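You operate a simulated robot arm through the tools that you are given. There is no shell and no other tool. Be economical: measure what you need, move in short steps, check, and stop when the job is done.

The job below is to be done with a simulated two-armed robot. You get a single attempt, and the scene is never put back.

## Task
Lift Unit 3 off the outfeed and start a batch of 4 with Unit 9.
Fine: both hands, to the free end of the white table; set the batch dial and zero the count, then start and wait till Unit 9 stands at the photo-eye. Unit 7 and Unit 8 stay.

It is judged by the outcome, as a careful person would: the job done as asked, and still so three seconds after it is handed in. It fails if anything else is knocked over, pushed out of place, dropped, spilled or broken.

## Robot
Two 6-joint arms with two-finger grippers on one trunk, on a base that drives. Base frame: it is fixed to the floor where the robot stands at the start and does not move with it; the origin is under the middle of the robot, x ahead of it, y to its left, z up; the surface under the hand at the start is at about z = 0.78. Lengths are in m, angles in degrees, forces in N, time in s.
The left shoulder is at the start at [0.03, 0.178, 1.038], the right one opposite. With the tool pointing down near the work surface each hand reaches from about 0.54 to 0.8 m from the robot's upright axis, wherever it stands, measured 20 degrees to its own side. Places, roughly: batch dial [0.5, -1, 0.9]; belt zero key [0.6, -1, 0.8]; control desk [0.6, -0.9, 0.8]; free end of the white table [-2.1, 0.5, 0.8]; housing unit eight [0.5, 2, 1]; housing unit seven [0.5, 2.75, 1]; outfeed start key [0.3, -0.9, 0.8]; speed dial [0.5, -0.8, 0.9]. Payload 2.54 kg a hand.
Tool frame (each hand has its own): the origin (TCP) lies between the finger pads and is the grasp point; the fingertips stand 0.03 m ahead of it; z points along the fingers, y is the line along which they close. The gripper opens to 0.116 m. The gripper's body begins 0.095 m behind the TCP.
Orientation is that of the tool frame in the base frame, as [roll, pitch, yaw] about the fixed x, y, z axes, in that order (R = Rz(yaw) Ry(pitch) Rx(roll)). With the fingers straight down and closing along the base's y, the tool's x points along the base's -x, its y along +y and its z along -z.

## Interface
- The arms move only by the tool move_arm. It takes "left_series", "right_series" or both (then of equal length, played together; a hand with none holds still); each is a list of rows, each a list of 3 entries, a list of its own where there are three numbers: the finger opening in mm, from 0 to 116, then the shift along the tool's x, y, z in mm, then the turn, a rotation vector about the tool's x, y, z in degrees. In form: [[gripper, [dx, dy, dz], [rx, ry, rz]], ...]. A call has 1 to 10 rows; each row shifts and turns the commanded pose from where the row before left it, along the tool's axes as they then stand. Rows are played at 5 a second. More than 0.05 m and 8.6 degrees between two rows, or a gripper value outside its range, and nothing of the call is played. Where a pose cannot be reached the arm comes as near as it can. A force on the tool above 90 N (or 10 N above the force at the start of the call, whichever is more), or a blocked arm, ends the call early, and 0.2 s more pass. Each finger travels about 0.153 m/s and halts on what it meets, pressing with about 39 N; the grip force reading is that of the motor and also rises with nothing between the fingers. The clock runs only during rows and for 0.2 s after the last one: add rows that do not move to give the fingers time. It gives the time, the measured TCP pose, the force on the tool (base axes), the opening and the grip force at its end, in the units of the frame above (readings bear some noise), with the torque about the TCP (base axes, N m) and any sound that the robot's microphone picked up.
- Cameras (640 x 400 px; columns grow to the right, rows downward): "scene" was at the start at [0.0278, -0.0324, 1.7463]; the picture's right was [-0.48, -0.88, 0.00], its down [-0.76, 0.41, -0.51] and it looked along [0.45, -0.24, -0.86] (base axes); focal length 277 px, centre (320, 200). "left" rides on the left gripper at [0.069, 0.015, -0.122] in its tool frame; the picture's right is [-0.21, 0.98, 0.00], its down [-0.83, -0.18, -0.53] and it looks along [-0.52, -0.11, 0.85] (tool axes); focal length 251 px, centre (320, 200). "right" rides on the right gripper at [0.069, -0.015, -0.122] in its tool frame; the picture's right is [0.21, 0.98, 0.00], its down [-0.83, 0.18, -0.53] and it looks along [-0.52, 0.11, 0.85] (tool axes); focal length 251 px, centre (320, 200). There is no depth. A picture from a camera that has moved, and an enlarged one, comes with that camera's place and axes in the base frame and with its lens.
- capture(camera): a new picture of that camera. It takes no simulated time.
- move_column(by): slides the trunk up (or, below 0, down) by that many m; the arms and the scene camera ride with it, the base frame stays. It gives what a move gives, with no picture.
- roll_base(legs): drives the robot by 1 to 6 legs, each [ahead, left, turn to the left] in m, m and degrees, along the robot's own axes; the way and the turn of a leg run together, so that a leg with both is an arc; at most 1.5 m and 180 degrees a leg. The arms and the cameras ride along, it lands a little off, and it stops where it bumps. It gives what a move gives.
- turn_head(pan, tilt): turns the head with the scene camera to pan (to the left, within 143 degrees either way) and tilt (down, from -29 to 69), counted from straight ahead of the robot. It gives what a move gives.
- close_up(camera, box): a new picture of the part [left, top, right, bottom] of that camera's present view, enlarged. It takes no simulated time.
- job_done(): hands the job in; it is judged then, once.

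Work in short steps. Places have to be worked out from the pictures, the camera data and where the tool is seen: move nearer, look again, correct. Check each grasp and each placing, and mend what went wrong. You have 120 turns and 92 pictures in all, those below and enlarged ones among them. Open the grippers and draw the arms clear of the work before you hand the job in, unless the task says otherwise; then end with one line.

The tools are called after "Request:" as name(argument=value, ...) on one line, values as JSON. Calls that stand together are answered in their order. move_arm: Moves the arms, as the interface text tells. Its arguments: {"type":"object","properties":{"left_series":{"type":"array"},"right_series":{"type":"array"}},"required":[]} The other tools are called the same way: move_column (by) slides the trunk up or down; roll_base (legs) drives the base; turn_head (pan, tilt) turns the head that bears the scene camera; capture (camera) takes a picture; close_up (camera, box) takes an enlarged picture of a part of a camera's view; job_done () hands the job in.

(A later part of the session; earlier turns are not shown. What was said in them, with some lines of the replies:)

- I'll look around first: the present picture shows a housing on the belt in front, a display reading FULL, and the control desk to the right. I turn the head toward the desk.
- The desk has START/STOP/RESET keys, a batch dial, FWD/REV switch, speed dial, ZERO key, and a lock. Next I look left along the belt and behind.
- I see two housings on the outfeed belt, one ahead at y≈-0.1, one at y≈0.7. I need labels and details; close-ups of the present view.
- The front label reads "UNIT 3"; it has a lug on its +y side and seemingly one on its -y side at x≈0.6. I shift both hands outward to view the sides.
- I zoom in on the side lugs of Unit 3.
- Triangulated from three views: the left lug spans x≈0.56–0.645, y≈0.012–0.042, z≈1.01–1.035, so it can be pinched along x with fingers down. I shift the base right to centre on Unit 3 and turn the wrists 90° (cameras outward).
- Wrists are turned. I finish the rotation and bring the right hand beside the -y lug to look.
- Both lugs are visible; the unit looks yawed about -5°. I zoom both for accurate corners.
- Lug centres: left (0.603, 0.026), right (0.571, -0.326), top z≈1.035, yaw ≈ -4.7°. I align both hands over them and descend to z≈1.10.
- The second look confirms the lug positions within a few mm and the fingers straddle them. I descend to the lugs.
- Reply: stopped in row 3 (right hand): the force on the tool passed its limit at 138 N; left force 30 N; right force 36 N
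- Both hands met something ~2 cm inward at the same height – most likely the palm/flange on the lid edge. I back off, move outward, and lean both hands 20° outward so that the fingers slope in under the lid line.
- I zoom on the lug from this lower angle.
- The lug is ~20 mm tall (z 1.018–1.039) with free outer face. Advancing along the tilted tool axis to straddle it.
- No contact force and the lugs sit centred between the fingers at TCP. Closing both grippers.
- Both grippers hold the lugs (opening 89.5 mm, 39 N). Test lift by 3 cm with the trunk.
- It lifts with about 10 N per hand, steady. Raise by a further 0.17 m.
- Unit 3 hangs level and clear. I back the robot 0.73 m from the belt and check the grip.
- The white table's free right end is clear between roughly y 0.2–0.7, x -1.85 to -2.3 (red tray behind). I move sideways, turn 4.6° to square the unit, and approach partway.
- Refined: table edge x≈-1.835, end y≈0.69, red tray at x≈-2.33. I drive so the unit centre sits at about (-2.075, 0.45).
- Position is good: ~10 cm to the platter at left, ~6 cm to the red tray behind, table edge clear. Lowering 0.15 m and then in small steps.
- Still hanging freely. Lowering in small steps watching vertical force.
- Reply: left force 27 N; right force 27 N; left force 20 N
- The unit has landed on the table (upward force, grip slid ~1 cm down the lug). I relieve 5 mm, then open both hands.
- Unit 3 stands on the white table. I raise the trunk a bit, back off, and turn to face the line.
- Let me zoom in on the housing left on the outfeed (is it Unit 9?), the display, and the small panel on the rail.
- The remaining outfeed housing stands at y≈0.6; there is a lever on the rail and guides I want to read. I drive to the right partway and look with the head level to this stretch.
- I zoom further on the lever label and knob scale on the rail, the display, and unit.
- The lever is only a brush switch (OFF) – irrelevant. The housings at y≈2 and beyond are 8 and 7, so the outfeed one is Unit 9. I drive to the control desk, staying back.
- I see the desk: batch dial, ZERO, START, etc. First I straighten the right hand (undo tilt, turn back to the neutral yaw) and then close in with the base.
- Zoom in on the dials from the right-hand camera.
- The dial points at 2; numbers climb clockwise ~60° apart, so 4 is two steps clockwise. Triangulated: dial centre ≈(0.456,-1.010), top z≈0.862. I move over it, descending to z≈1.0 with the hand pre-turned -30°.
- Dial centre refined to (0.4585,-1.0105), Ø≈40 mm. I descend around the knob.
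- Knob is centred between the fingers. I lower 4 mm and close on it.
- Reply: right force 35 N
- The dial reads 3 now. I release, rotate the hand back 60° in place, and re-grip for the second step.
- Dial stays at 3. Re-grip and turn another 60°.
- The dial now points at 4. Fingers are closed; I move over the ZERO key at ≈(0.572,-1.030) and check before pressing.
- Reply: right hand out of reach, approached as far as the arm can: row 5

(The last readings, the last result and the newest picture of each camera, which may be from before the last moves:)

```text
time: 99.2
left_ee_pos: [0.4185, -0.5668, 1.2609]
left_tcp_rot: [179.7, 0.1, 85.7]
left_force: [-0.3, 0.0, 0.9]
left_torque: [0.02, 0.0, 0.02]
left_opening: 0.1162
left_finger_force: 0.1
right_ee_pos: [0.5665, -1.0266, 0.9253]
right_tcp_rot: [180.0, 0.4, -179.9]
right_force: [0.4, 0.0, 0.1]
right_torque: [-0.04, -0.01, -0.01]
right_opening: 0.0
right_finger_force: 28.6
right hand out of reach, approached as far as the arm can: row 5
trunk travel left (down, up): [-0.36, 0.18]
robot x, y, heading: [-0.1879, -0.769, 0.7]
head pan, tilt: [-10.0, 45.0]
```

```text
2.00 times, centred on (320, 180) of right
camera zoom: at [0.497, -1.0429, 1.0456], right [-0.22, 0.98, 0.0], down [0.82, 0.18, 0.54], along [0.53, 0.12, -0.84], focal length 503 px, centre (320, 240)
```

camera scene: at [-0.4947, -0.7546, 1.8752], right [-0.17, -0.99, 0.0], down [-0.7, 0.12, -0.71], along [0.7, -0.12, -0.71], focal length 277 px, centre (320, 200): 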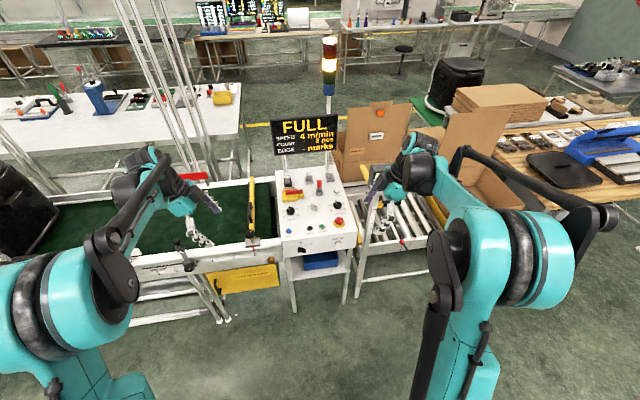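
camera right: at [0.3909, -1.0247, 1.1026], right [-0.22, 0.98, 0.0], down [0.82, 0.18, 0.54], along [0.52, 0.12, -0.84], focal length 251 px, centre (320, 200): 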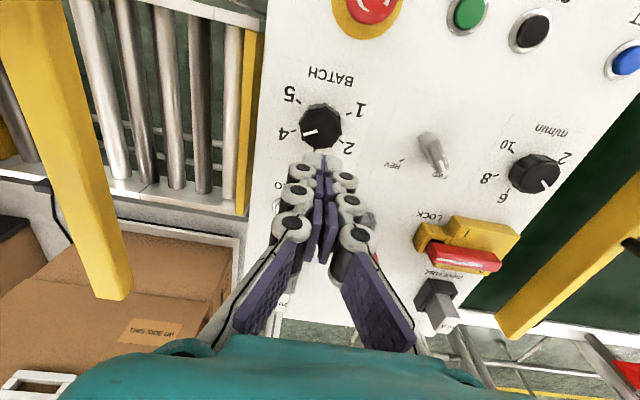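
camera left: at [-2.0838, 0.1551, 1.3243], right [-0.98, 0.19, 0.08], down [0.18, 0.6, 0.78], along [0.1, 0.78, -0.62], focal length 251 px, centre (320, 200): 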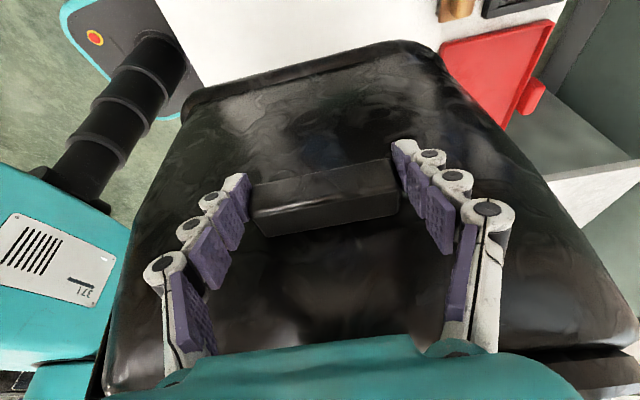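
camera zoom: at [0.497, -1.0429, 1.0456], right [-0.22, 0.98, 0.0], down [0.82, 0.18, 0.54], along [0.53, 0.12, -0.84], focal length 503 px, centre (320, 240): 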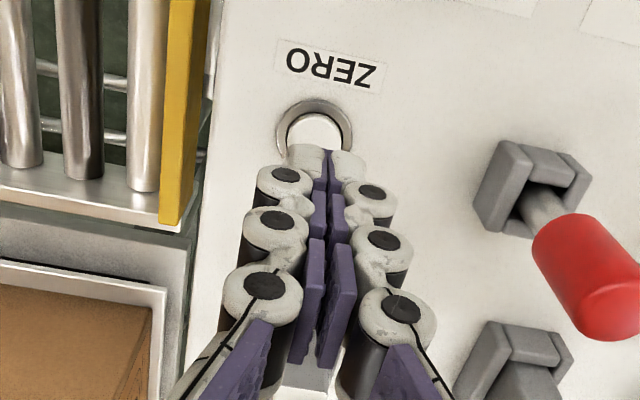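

The arm is at its reach limit in height but right over the key (key ≈(0.570,-1.028)). I lower the trunk 3.5 cm to gain reach, then press with the arm.

Request:
move_column(by=-0.035)

Request:
move_arm(right_series=[[0, [-2, -1, 5], [0, 0, 0]], [0, [0, 0, 5], [0, 0, 0]], [0, [0, 0, 4], [0, 0, 0]], [0, [0, 0, 0], [0, 0, 0]]])

Request:
capture(camera="scene")

```text
time: 100.0
left_ee_pos: [0.4162, -0.5661, 1.2267]
left_tcp_rot: [179.6, 0.0, 85.6]
left_force: [-0.5, 0.5, 0.6]
left_torque: [0.02, 0.02, -0.03]
left_opening: 0.1159
left_finger_force: 0.0
right_ee_pos: [0.5653, -1.028, 0.8916]
right_tcp_rot: [-180.0, 0.4, -179.8]
right_force: [-1.0, 0.2, 0.9]
right_torque: [0.02, 0.03, -0.02]
right_opening: 0.0
right_finger_force: 28.4
trunk travel left (down, up): [-0.325, 0.215]
robot x, y, heading: [-0.1861, -0.7647, 0.5]
head pan, tilt: [-10.0, 45.0]
```

```text
time: 101.0
left_ee_pos: [0.4169, -0.5646, 1.2269]
left_tcp_rot: [179.7, -0.1, 85.6]
left_force: [-0.2, 0.3, 0.5]
left_torque: [-0.03, 0.01, -0.02]
left_opening: 0.1164
left_finger_force: 0.0
right_ee_pos: [0.5596, -1.0284, 0.882]
right_tcp_rot: [-179.9, 0.4, -180.0]
right_force: [0.5, 0.5, -0.1]
right_torque: [0.02, -0.01, 0.03]
right_opening: 0.0
right_finger_force: 28.4
right hand out of reach, approached as far as the arm can: row 1, 2
trunk travel left (down, up): [-0.325, 0.215]
robot x, y, heading: [-0.1842, -0.7713, 0.1]
head pan, tilt: [-10.0, 45.0]
```

```text
30 pictures are left
camera scene: at [-0.1363, -0.7825, 1.8402], right [-0.17, -0.99, 0.0], down [-0.7, 0.12, -0.71], along [0.7, -0.12, -0.71], focal length 277 px, centre (320, 200)
```

scene: 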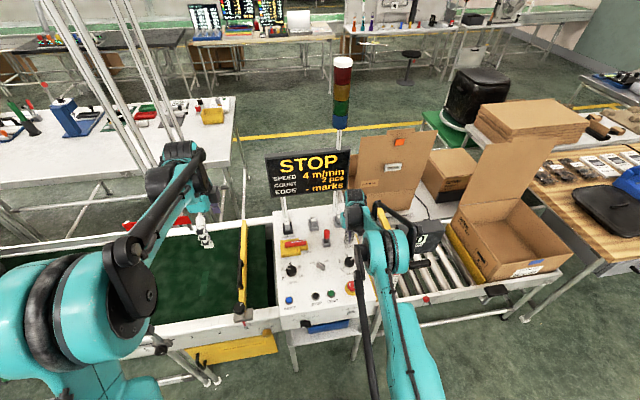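

Display now shows STOP, count still 2 (key not reached yet). I lift the hand, bring the base 6 cm nearer, and reposition.

Request:
move_arm(right_series=[[0, [0, 0, -20], [0, 0, 0]], [0, [30, 0, -20], [0, 0, 0]], [0, [20, 0, -10], [0, 0, 0]], [0, [0, 0, 0], [0, 0, 0]]])

Request:
roll_base(legs=[[0.065, 0, 0]])

```text
time: 102.0
left_ee_pos: [0.4164, -0.5672, 1.2256]
left_tcp_rot: [179.7, 0.0, 85.7]
left_force: [-0.3, 0.2, 0.7]
left_torque: [0.01, -0.01, 0.01]
left_opening: 0.1161
left_finger_force: 0.0
right_ee_pos: [0.5136, -1.0293, 0.9321]
right_tcp_rot: [-180.0, 0.4, -179.9]
right_force: [0.3, -0.6, -0.1]
right_torque: [-0.01, -0.02, -0.02]
right_opening: 0.0001
right_finger_force: 28.4
trunk travel left (down, up): [-0.325, 0.215]
robot x, y, heading: [-0.1846, -0.7701, 0.5]
head pan, tilt: [-10.0, 45.0]
```

```text
time: 103.0
left_ee_pos: [0.4831, -0.5658, 1.2251]
left_tcp_rot: [179.7, 0.1, 85.8]
left_force: [0.7, -1.2, -0.5]
left_torque: [-0.02, 0.06, 0.01]
left_opening: 0.1161
left_finger_force: 0.1
right_ee_pos: [0.5796, -1.027, 0.9311]
right_tcp_rot: [179.9, 0.3, -179.9]
right_force: [1.2, 0.1, 0.1]
right_torque: [0.01, 0.03, 0.02]
right_opening: 0.0
right_finger_force: 28.8
trunk travel left (down, up): [-0.325, 0.215]
robot x, y, heading: [-0.1188, -0.7677, 0.3]
head pan, tilt: [-10.0, 45.0]
```

Hand at (0.580,-1.027); I shift 9 mm back over the key and press gently down.

Request:
move_arm(right_series=[[0, [9, -1, 10], [0, 0, 0]], [0, [0, 0, 20], [0, 0, 0]], [0, [0, 0, 15], [0, 0, 0]], [0, [0, 0, 6], [0, 0, 0]], [0, [0, 0, 4], [0, 0, 0]], [0, [0, 0, 0], [0, 0, 0]]])

Request:
close_up(camera="scene", box=[250, 130, 410, 230])

```text
time: 104.4
left_ee_pos: [0.4812, -0.5658, 1.2256]
left_tcp_rot: [179.8, 0.0, 85.8]
left_force: [-0.1, -0.4, 0.1]
left_torque: [0.01, -0.01, 0.01]
left_opening: 0.1161
left_finger_force: 0.0
right_ee_pos: [0.5706, -1.0285, 0.8772]
right_tcp_rot: [-180.0, 0.4, -179.9]
right_force: [-0.8, -0.4, 0.2]
right_torque: [-0.02, -0.01, -0.04]
right_opening: 0.0
right_finger_force: 28.3
trunk travel left (down, up): [-0.325, 0.215]
robot x, y, heading: [-0.1245, -0.7671, 0.3]
head pan, tilt: [-10.0, 45.0]
```

```text
4.00 times, centred on (330, 180) of scene
camera zoom: at [-0.072, -0.7821, 1.8402], right [-0.17, -0.99, 0.0], down [-0.7, 0.12, -0.71], along [0.7, -0.12, -0.71], focal length 1109 px, centre (280, 280)
```

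zoom: 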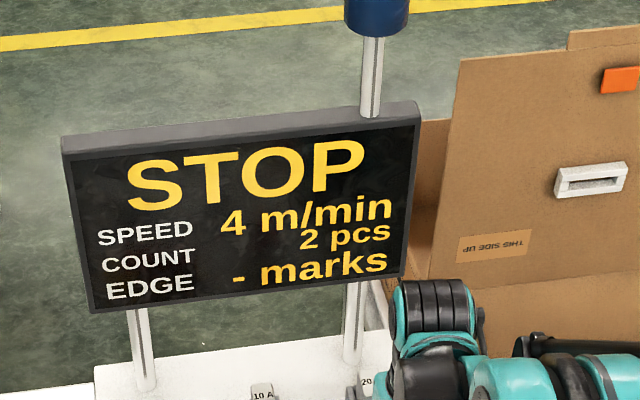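

No contact yet. Continue pressing in 3 mm steps until force appears.

Request:
move_arm(right_series=[[0, [0, 0, 3], [0, 0, 0]], [0, [0, 0, 3], [0, 0, 0]], [0, [0, 0, 3], [0, 0, 0]], [0, [0, 0, 0], [0, 0, 0]]])

Request:
close_up(camera="scene", box=[250, 130, 410, 230])

```text
time: 105.4
left_ee_pos: [0.4805, -0.5648, 1.2283]
left_tcp_rot: [179.6, 0.1, 85.7]
left_force: [0.5, 0.8, -0.1]
left_torque: [-0.02, 0.0, -0.01]
left_opening: 0.1159
left_finger_force: 0.0
right_ee_pos: [0.5702, -1.0276, 0.8701]
right_tcp_rot: [-180.0, 0.5, -179.8]
right_force: [12.9, -2.2, 37.2]
right_torque: [-0.07, -0.52, -0.01]
right_opening: 0.0059
right_finger_force: 28.3
trunk travel left (down, up): [-0.325, 0.215]
robot x, y, heading: [-0.1241, -0.7675, 0.2]
head pan, tilt: [-10.0, 45.0]
heard: click
```

```text
4.00 times, centred on (330, 180) of scene
camera zoom: at [-0.0748, -0.7806, 1.8406], right [-0.17, -0.99, 0.0], down [-0.7, 0.12, -0.71], along [0.7, -0.12, -0.71], focal length 1109 px, centre (280, 280)
```

zoom: 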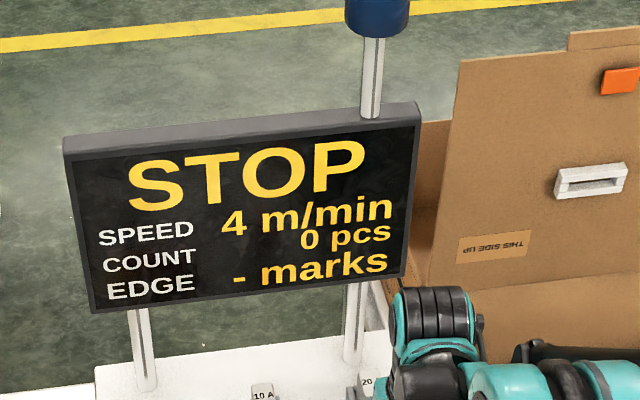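

Click heard, count is 0. Lift away, back the base 0.11 m, and move toward START at ≈(0.342,-0.911).

Request:
move_arm(right_series=[[0, [0, 0, -20], [0, 0, 0]], [0, [0, 0, -45], [0, 0, 0]], [0, [0, 0, -45], [0, 0, 0]], [0, [0, 0, -30], [0, 0, 0]], [0, [0, 0, 0], [0, 0, 0]]])

Request:
roll_base(legs=[[-0.12, 0, 0]])

Request:
move_arm(right_series=[[0, [27, 29, 0], [0, 0, 0]], [0, [27, 29, 0], [0, 0, 0]], [0, [27, 29, 0], [0, 0, 0]], [0, [27, 29, 0], [0, 0, 0]], [0, [0, 0, 30], [0, 0, 0]], [0, [0, 0, 30], [0, 0, 0]], [0, [0, 0, 0], [0, 0, 0]]])

Request:
capture(camera="right")

```text
time: 106.6
left_ee_pos: [0.4825, -0.5654, 1.2257]
left_tcp_rot: [179.6, 0.0, 85.7]
left_force: [-0.4, -0.6, -0.2]
left_torque: [0.01, 0.02, 0.01]
left_opening: 0.1158
left_finger_force: 0.1
right_ee_pos: [0.5686, -1.0282, 1.0063]
right_tcp_rot: [179.8, 0.3, -179.8]
right_force: [-0.3, 0.0, 0.7]
right_torque: [0.01, 0.02, -0.02]
right_opening: 0.0
right_finger_force: 28.6
trunk travel left (down, up): [-0.325, 0.215]
robot x, y, heading: [-0.1198, -0.7721, 0.2]
head pan, tilt: [-10.0, 45.0]
```

```text
time: 107.9
left_ee_pos: [0.3618, -0.5658, 1.2263]
left_tcp_rot: [179.6, 0.0, 85.7]
left_force: [-0.9, 0.3, 0.0]
left_torque: [0.0, 0.0, 0.02]
left_opening: 0.1158
left_finger_force: 0.2
right_ee_pos: [0.4479, -1.0292, 1.0071]
right_tcp_rot: [-179.9, 0.4, -179.8]
right_force: [-0.9, 1.0, 0.3]
right_torque: [-0.01, -0.07, 0.02]
right_opening: 0.0
right_finger_force: 28.8
trunk travel left (down, up): [-0.325, 0.215]
robot x, y, heading: [-0.2433, -0.7696, 0.3]
head pan, tilt: [-10.0, 45.0]
```

```text
time: 109.5
left_ee_pos: [0.3602, -0.5658, 1.227]
left_tcp_rot: [179.6, 0.0, 85.7]
left_force: [-0.1, 0.5, 0.2]
left_torque: [0.03, -0.04, 0.0]
left_opening: 0.1162
left_finger_force: 0.0
right_ee_pos: [0.34, -0.9147, 0.9443]
right_tcp_rot: [180.0, 0.3, 180.0]
right_force: [0.1, -0.2, 0.3]
right_torque: [-0.01, -0.01, -0.02]
right_opening: 0.0
right_finger_force: 28.8
trunk travel left (down, up): [-0.325, 0.215]
robot x, y, heading: [-0.24, -0.7689, 0.1]
head pan, tilt: [-10.0, 45.0]
```

```text
27 pictures are left
camera right: at [0.2701, -0.9295, 1.0663], right [-0.22, 0.98, 0.0], down [0.82, 0.18, 0.54], along [0.53, 0.12, -0.84], focal length 251 px, centre (320, 200)
```

right: 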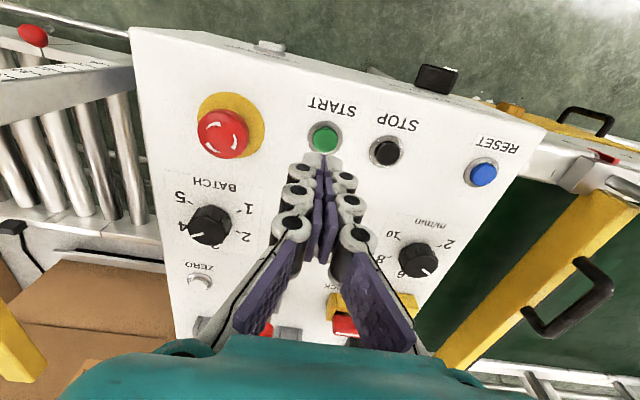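

START at ≈(0.342,-0.908). I correct by 6 mm and press.

Request:
move_arm(right_series=[[0, [-2, 6, 20], [0, 0, 0]], [0, [0, 0, 25], [0, 0, 0]], [0, [0, 0, 15], [0, 0, 0]], [0, [0, 0, 6], [0, 0, 0]], [0, [0, 0, 5], [0, 0, 0]], [0, [0, 0, 4], [0, 0, 0]], [0, [0, 0, 0], [0, 0, 0]]])

Request:
close_up(camera="scene", box=[230, 120, 430, 320])

```text
time: 111.1
left_ee_pos: [0.3603, -0.5663, 1.2271]
left_tcp_rot: [179.7, 0.0, 85.8]
left_force: [0.1, -0.1, -0.9]
left_torque: [-0.02, -0.01, 0.01]
left_opening: 0.1161
left_finger_force: 0.0
right_ee_pos: [0.3416, -0.9077, 0.8728]
right_tcp_rot: [-180.0, 0.4, -179.9]
right_force: [1.3, -0.6, 6.5]
right_torque: [-0.06, -0.04, 0.04]
right_opening: 0.0058
right_finger_force: 27.9
trunk travel left (down, up): [-0.325, 0.215]
robot x, y, heading: [-0.2419, -0.7729, -0.0]
head pan, tilt: [-10.0, 45.0]
heard: click
```

```text
2.00 times, centred on (330, 220) of scene
camera zoom: at [-0.1934, -0.7828, 1.8403], right [-0.17, -0.99, 0.0], down [-0.7, 0.12, -0.71], along [0.7, -0.12, -0.71], focal length 554 px, centre (300, 160)
```

zoom: 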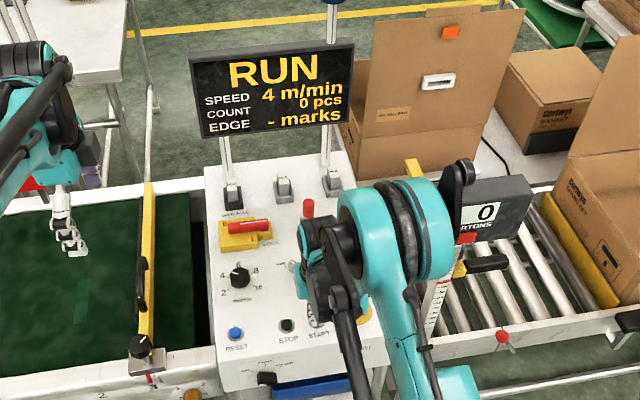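

RUN is on. I lift the finger off the key and turn the head to watch the belt.

Request:
move_arm(right_series=[[0, [0, 0, -20], [0, 0, 0]], [0, [0, 0, -30], [0, 0, 0]], [0, [0, 0, -40], [0, 0, 0]]])

Request:
turn_head(pan=45, tilt=35)

Request:
capture(camera="scene")

```text
time: 111.9
left_ee_pos: [0.3596, -0.566, 1.2272]
left_tcp_rot: [179.7, 0.0, 85.8]
left_force: [0.3, 0.0, 0.2]
left_torque: [-0.01, -0.02, 0.0]
left_opening: 0.1158
left_finger_force: 0.0
right_ee_pos: [0.3403, -0.9081, 0.9632]
right_tcp_rot: [180.0, 0.4, -179.9]
right_force: [-0.2, -0.4, 0.3]
right_torque: [-0.01, -0.05, 0.0]
right_opening: 0.0
right_finger_force: 28.0
trunk travel left (down, up): [-0.325, 0.215]
robot x, y, heading: [-0.2469, -0.7665, 0.4]
head pan, tilt: [-10.0, 45.0]
```

```text
time: 113.1
left_ee_pos: [0.3616, -0.565, 1.2259]
left_tcp_rot: [179.7, 0.0, 85.6]
left_force: [0.6, -0.5, 0.1]
left_torque: [0.02, -0.02, -0.01]
left_opening: 0.1157
left_finger_force: 0.2
right_ee_pos: [0.3417, -0.9073, 0.9624]
right_tcp_rot: [179.9, 0.4, -179.8]
right_force: [0.0, 0.2, -0.2]
right_torque: [-0.01, 0.0, -0.02]
right_opening: 0.0
right_finger_force: 29.0
trunk travel left (down, up): [-0.325, 0.215]
robot x, y, heading: [-0.2391, -0.7708, 0.2]
head pan, tilt: [45.0, 35.0]
```

```text
25 pictures are left
camera scene: at [-0.2109, -0.7066, 1.855], right [0.71, -0.7, 0.0], down [-0.4, -0.41, -0.82], along [0.58, 0.58, -0.57], focal length 277 px, centre (320, 200)
```

scene: 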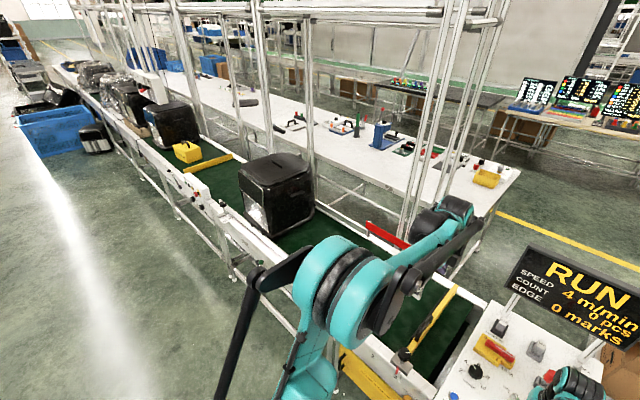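

RUN, and Unit 9 appears to be moving. I wait a couple of seconds and look again.

Request:
move_arm(right_series=[[0, [0, 0, 0], [0, 0, 0]], [0, [0, 0, 0], [0, 0, 0]], [0, [0, 0, 0], [0, 0, 0]], [0, [0, 0, 0], [0, 0, 0]], [0, [0, 0, 0], [0, 0, 0]], [0, [0, 0, 0], [0, 0, 0]], [0, [0, 0, 0], [0, 0, 0]], [0, [0, 0, 0], [0, 0, 0]], [0, [0, 0, 0], [0, 0, 0]], [0, [0, 0, 0], [0, 0, 0]]])

Request:
capture(camera="scene")

```text
time: 115.3
left_ee_pos: [0.36, -0.5662, 1.2264]
left_tcp_rot: [179.7, 0.0, 85.8]
left_force: [0.1, 0.5, 0.8]
left_torque: [-0.03, 0.01, 0.02]
left_opening: 0.116
left_finger_force: 0.0
right_ee_pos: [0.3429, -0.9076, 0.9615]
right_tcp_rot: [-179.9, 0.4, -179.9]
right_force: [0.3, -0.3, -0.1]
right_torque: [0.02, 0.0, -0.03]
right_opening: 0.0
right_finger_force: 28.2
trunk travel left (down, up): [-0.325, 0.215]
robot x, y, heading: [-0.2415, -0.769, 0.3]
head pan, tilt: [45.0, 35.0]
```

```text
24 pictures are left
camera scene: at [-0.2111, -0.7065, 1.855], right [0.71, -0.7, 0.0], down [-0.4, -0.41, -0.82], along [0.58, 0.58, -0.57], focal length 277 px, centre (320, 200)
```

scene: 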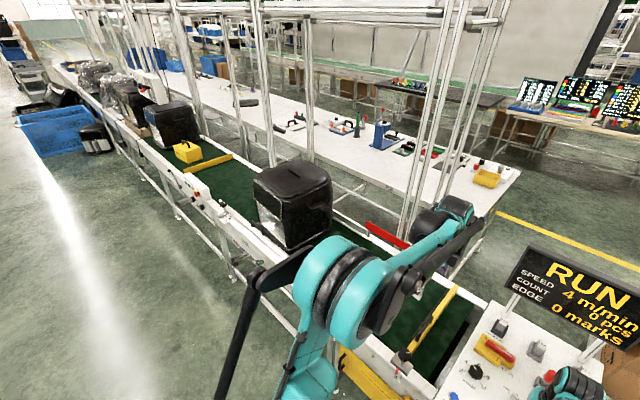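

Unit 9 advances along the belt, Units 7/8 stay. Wait two more intervals.

Request:
move_arm(right_series=[[0, [0, 0, 0], [0, 0, 0]], [0, [0, 0, 0], [0, 0, 0]], [0, [0, 0, 0], [0, 0, 0]], [0, [0, 0, 0], [0, 0, 0]], [0, [0, 0, 0], [0, 0, 0]], [0, [0, 0, 0], [0, 0, 0]], [0, [0, 0, 0], [0, 0, 0]], [0, [0, 0, 0], [0, 0, 0]], [0, [0, 0, 0], [0, 0, 0]], [0, [0, 0, 0], [0, 0, 0]]])

Request:
move_arm(right_series=[[0, [0, 0, 0], [0, 0, 0]], [0, [0, 0, 0], [0, 0, 0]], [0, [0, 0, 0], [0, 0, 0]], [0, [0, 0, 0], [0, 0, 0]], [0, [0, 0, 0], [0, 0, 0]], [0, [0, 0, 0], [0, 0, 0]], [0, [0, 0, 0], [0, 0, 0]], [0, [0, 0, 0], [0, 0, 0]], [0, [0, 0, 0], [0, 0, 0]], [0, [0, 0, 0], [0, 0, 0]]])

Request:
capture(camera="scene")

```text
time: 117.5
left_ee_pos: [0.3615, -0.5664, 1.2263]
left_tcp_rot: [179.6, 0.0, 85.7]
left_force: [-0.9, 0.2, 0.4]
left_torque: [-0.02, -0.01, 0.04]
left_opening: 0.1159
left_finger_force: 0.0
right_ee_pos: [0.3425, -0.9069, 0.9617]
right_tcp_rot: [-179.9, 0.4, -180.0]
right_force: [0.8, 0.0, 0.1]
right_torque: [0.0, 0.02, -0.03]
right_opening: 0.0
right_finger_force: 28.5
trunk travel left (down, up): [-0.325, 0.215]
robot x, y, heading: [-0.2406, -0.7681, 0.3]
head pan, tilt: [45.0, 35.0]
```

```text
time: 119.7
left_ee_pos: [0.3608, -0.5653, 1.225]
left_tcp_rot: [179.7, 0.0, 85.7]
left_force: [0.6, 0.4, 0.1]
left_torque: [0.01, 0.01, -0.01]
left_opening: 0.1161
left_finger_force: 0.0
right_ee_pos: [0.3413, -0.9074, 0.9632]
right_tcp_rot: [179.9, 0.4, -179.9]
right_force: [0.2, -0.1, 0.1]
right_torque: [-0.01, 0.05, 0.0]
right_opening: 0.0
right_finger_force: 28.8
trunk travel left (down, up): [-0.325, 0.215]
robot x, y, heading: [-0.2386, -0.7683, 0.2]
head pan, tilt: [45.0, 35.0]
```

```text
23 pictures are left
camera scene: at [-0.2111, -0.7065, 1.855], right [0.71, -0.7, 0.0], down [-0.4, -0.41, -0.82], along [0.58, 0.58, -0.57], focal length 277 px, centre (320, 200)
```

scene: 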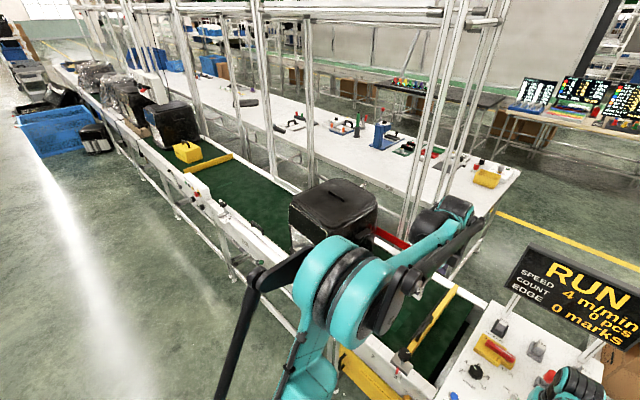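

Still approaching. Wait on.

Request:
move_arm(right_series=[[0, [0, 0, 0], [0, 0, 0]], [0, [0, 0, 0], [0, 0, 0]], [0, [0, 0, 0], [0, 0, 0]], [0, [0, 0, 0], [0, 0, 0]], [0, [0, 0, 0], [0, 0, 0]], [0, [0, 0, 0], [0, 0, 0]], [0, [0, 0, 0], [0, 0, 0]], [0, [0, 0, 0], [0, 0, 0]], [0, [0, 0, 0], [0, 0, 0]], [0, [0, 0, 0], [0, 0, 0]]])

Request:
move_arm(right_series=[[0, [0, 0, 0], [0, 0, 0]], [0, [0, 0, 0], [0, 0, 0]], [0, [0, 0, 0], [0, 0, 0]], [0, [0, 0, 0], [0, 0, 0]], [0, [0, 0, 0], [0, 0, 0]], [0, [0, 0, 0], [0, 0, 0]], [0, [0, 0, 0], [0, 0, 0]], [0, [0, 0, 0], [0, 0, 0]], [0, [0, 0, 0], [0, 0, 0]], [0, [0, 0, 0], [0, 0, 0]]])

Request:
capture(camera="scene")

```text
time: 121.9
left_ee_pos: [0.3615, -0.5659, 1.2266]
left_tcp_rot: [179.6, 0.0, 85.8]
left_force: [-0.1, -0.2, 0.1]
left_torque: [0.02, -0.02, -0.01]
left_opening: 0.1157
left_finger_force: 0.0
right_ee_pos: [0.3417, -0.9079, 0.9622]
right_tcp_rot: [179.9, 0.3, -179.9]
right_force: [-0.7, 0.4, 1.1]
right_torque: [-0.02, 0.01, 0.01]
right_opening: 0.0001
right_finger_force: 28.4
trunk travel left (down, up): [-0.325, 0.215]
robot x, y, heading: [-0.2396, -0.7711, 0.1]
head pan, tilt: [45.0, 35.0]
```

```text
time: 124.1
left_ee_pos: [0.3623, -0.5675, 1.2266]
left_tcp_rot: [179.7, -0.1, 85.7]
left_force: [0.0, -0.4, -0.3]
left_torque: [-0.02, 0.0, 0.01]
left_opening: 0.1161
left_finger_force: 0.0
right_ee_pos: [0.3426, -0.9078, 0.9617]
right_tcp_rot: [179.9, 0.4, -179.9]
right_force: [-0.1, -0.1, -0.4]
right_torque: [-0.02, -0.02, 0.01]
right_opening: 0.0
right_finger_force: 28.9
trunk travel left (down, up): [-0.325, 0.215]
robot x, y, heading: [-0.2442, -0.7701, 0.3]
head pan, tilt: [45.0, 35.0]
```

```text
22 pictures are left
camera scene: at [-0.2111, -0.7065, 1.855], right [0.71, -0.7, 0.0], down [-0.4, -0.41, -0.82], along [0.58, 0.58, -0.57], focal length 277 px, centre (320, 200)
```

scene: 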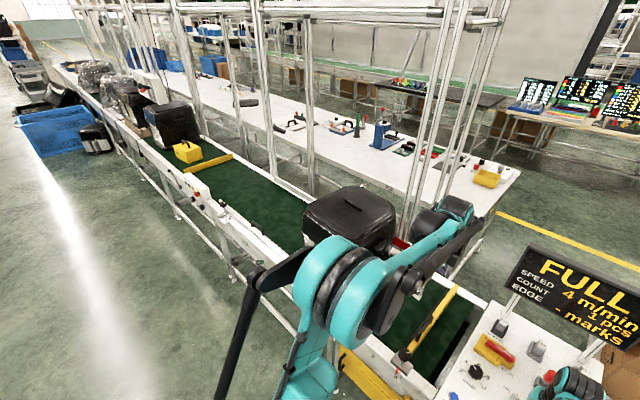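

The display shows FULL, count 1: Unit 9 stands at the photo-eye. I open the gripper, raise the hand, and back the robot clear.

Request:
move_arm(right_series=[[0, [0, 0, -45], [0, 0, 0]], [30, [0, 0, -45], [0, 0, 0]], [60, [0, 0, -45], [0, 0, 0]], [100, [0, 0, 0], [0, 0, 0]], [116, [0, 0, 0], [0, 0, 0]]])

Request:
roll_base(legs=[[-0.45, 0, 0]])

Request:
turn_head(pan=22, tilt=35)

Request:
capture(camera="scene")

Request:
turn_head(pan=140, tilt=25)

Request:
capture(camera="scene")

```text
time: 125.3
left_ee_pos: [0.3613, -0.566, 1.2258]
left_tcp_rot: [179.6, 0.0, 85.7]
left_force: [-0.6, 0.5, -0.7]
left_torque: [-0.03, -0.02, 0.03]
left_opening: 0.1159
left_finger_force: 0.1
right_ee_pos: [0.3387, -0.91, 1.0961]
right_tcp_rot: [180.0, 0.3, -180.0]
right_force: [-0.4, -0.1, 1.0]
right_torque: [0.01, 0.0, 0.03]
right_opening: 0.1161
right_finger_force: 0.0
trunk travel left (down, up): [-0.325, 0.215]
robot x, y, heading: [-0.2434, -0.7719, 0.4]
head pan, tilt: [45.0, 35.0]
```

```text
time: 128.0
left_ee_pos: [-0.0857, -0.5669, 1.2268]
left_tcp_rot: [179.7, 0.0, 85.8]
left_force: [0.0, 0.6, 0.6]
left_torque: [0.03, -0.04, -0.02]
left_opening: 0.1161
left_finger_force: 0.1
right_ee_pos: [-0.1038, -0.9115, 1.097]
right_tcp_rot: [180.0, 0.4, -179.8]
right_force: [-0.5, -1.0, -0.3]
right_torque: [-0.01, 0.02, -0.01]
right_opening: 0.1158
right_finger_force: 0.0
trunk travel left (down, up): [-0.325, 0.215]
robot x, y, heading: [-0.6871, -0.7752, 0.3]
head pan, tilt: [45.0, 35.0]
```

```text
time: 128.9
left_ee_pos: [-0.0835, -0.5675, 1.2267]
left_tcp_rot: [179.7, 0.0, 85.8]
left_force: [0.4, -0.3, 0.7]
left_torque: [0.03, -0.01, 0.0]
left_opening: 0.1158
left_finger_force: 0.1
right_ee_pos: [-0.1043, -0.9104, 1.0969]
right_tcp_rot: [-179.9, 0.4, -179.7]
right_force: [0.0, 0.3, 0.5]
right_torque: [-0.01, 0.02, -0.02]
right_opening: 0.116
right_finger_force: 0.1
trunk travel left (down, up): [-0.325, 0.215]
robot x, y, heading: [-0.6881, -0.7736, 0.5]
head pan, tilt: [22.0, 35.0]
```

```text
21 pictures are left
camera scene: at [-0.6357, -0.7383, 1.855], right [0.38, -0.92, 0.0], down [-0.53, -0.22, -0.82], along [0.76, 0.31, -0.57], focal length 277 px, centre (320, 200)
```

scene: 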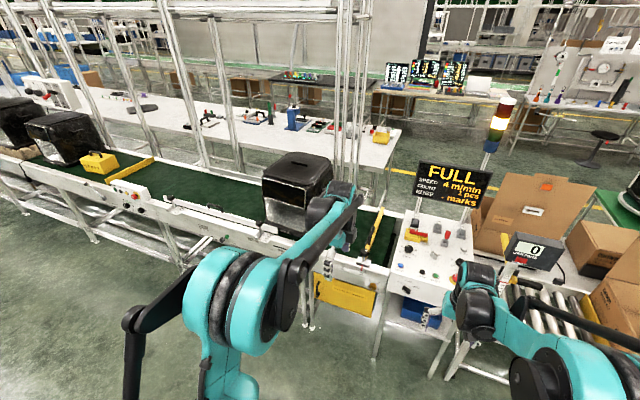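

```text
time: 130.8
left_ee_pos: [-0.0837, -0.5664, 1.2261]
left_tcp_rot: [179.6, 0.0, 85.8]
left_force: [0.2, 0.1, -0.1]
left_torque: [0.0, 0.01, 0.03]
left_opening: 0.116
left_finger_force: 0.0
right_ee_pos: [-0.1062, -0.911, 1.0962]
right_tcp_rot: [-179.9, 0.4, -179.7]
right_force: [0.4, 0.2, 0.8]
right_torque: [0.01, 0.02, -0.01]
right_opening: 0.1161
right_finger_force: 0.0
trunk travel left (down, up): [-0.325, 0.215]
robot x, y, heading: [-0.6826, -0.7745, 0.8]
head pan, tilt: [140.0, 25.0]
```

```text
20 pictures are left
camera scene: at [-0.7884, -0.7133, 1.8708], right [0.64, 0.77, 0.0], down [0.33, -0.27, -0.91], along [-0.7, 0.58, -0.42], focal length 277 px, centre (320, 200)
```

scene: 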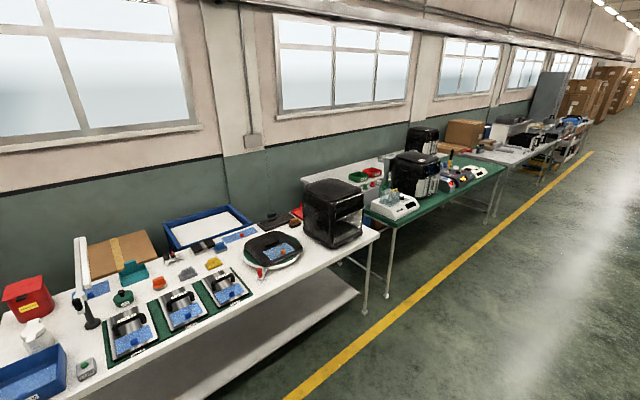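

Unit 3 stands clear on the free end of the white table. Unit 9 is stopped at the photo-eye (FULL, count 1, batch dial on 4), and Units 7 and 8 look unmoved. I hand the job in.

Request:
job_done()

```text
The job is handed in.
```

Unit 3 is on the free end of the white table, the batch dial is on 4, the count was zeroed, and the outfeed ran until Unit 9 stopped at the photo-eye (display: FULL, count 1). I took the housing on the outfeed to be Unit 9 from its place in line, because the guide hid its label. Units 7 and 8 stayed where they were.
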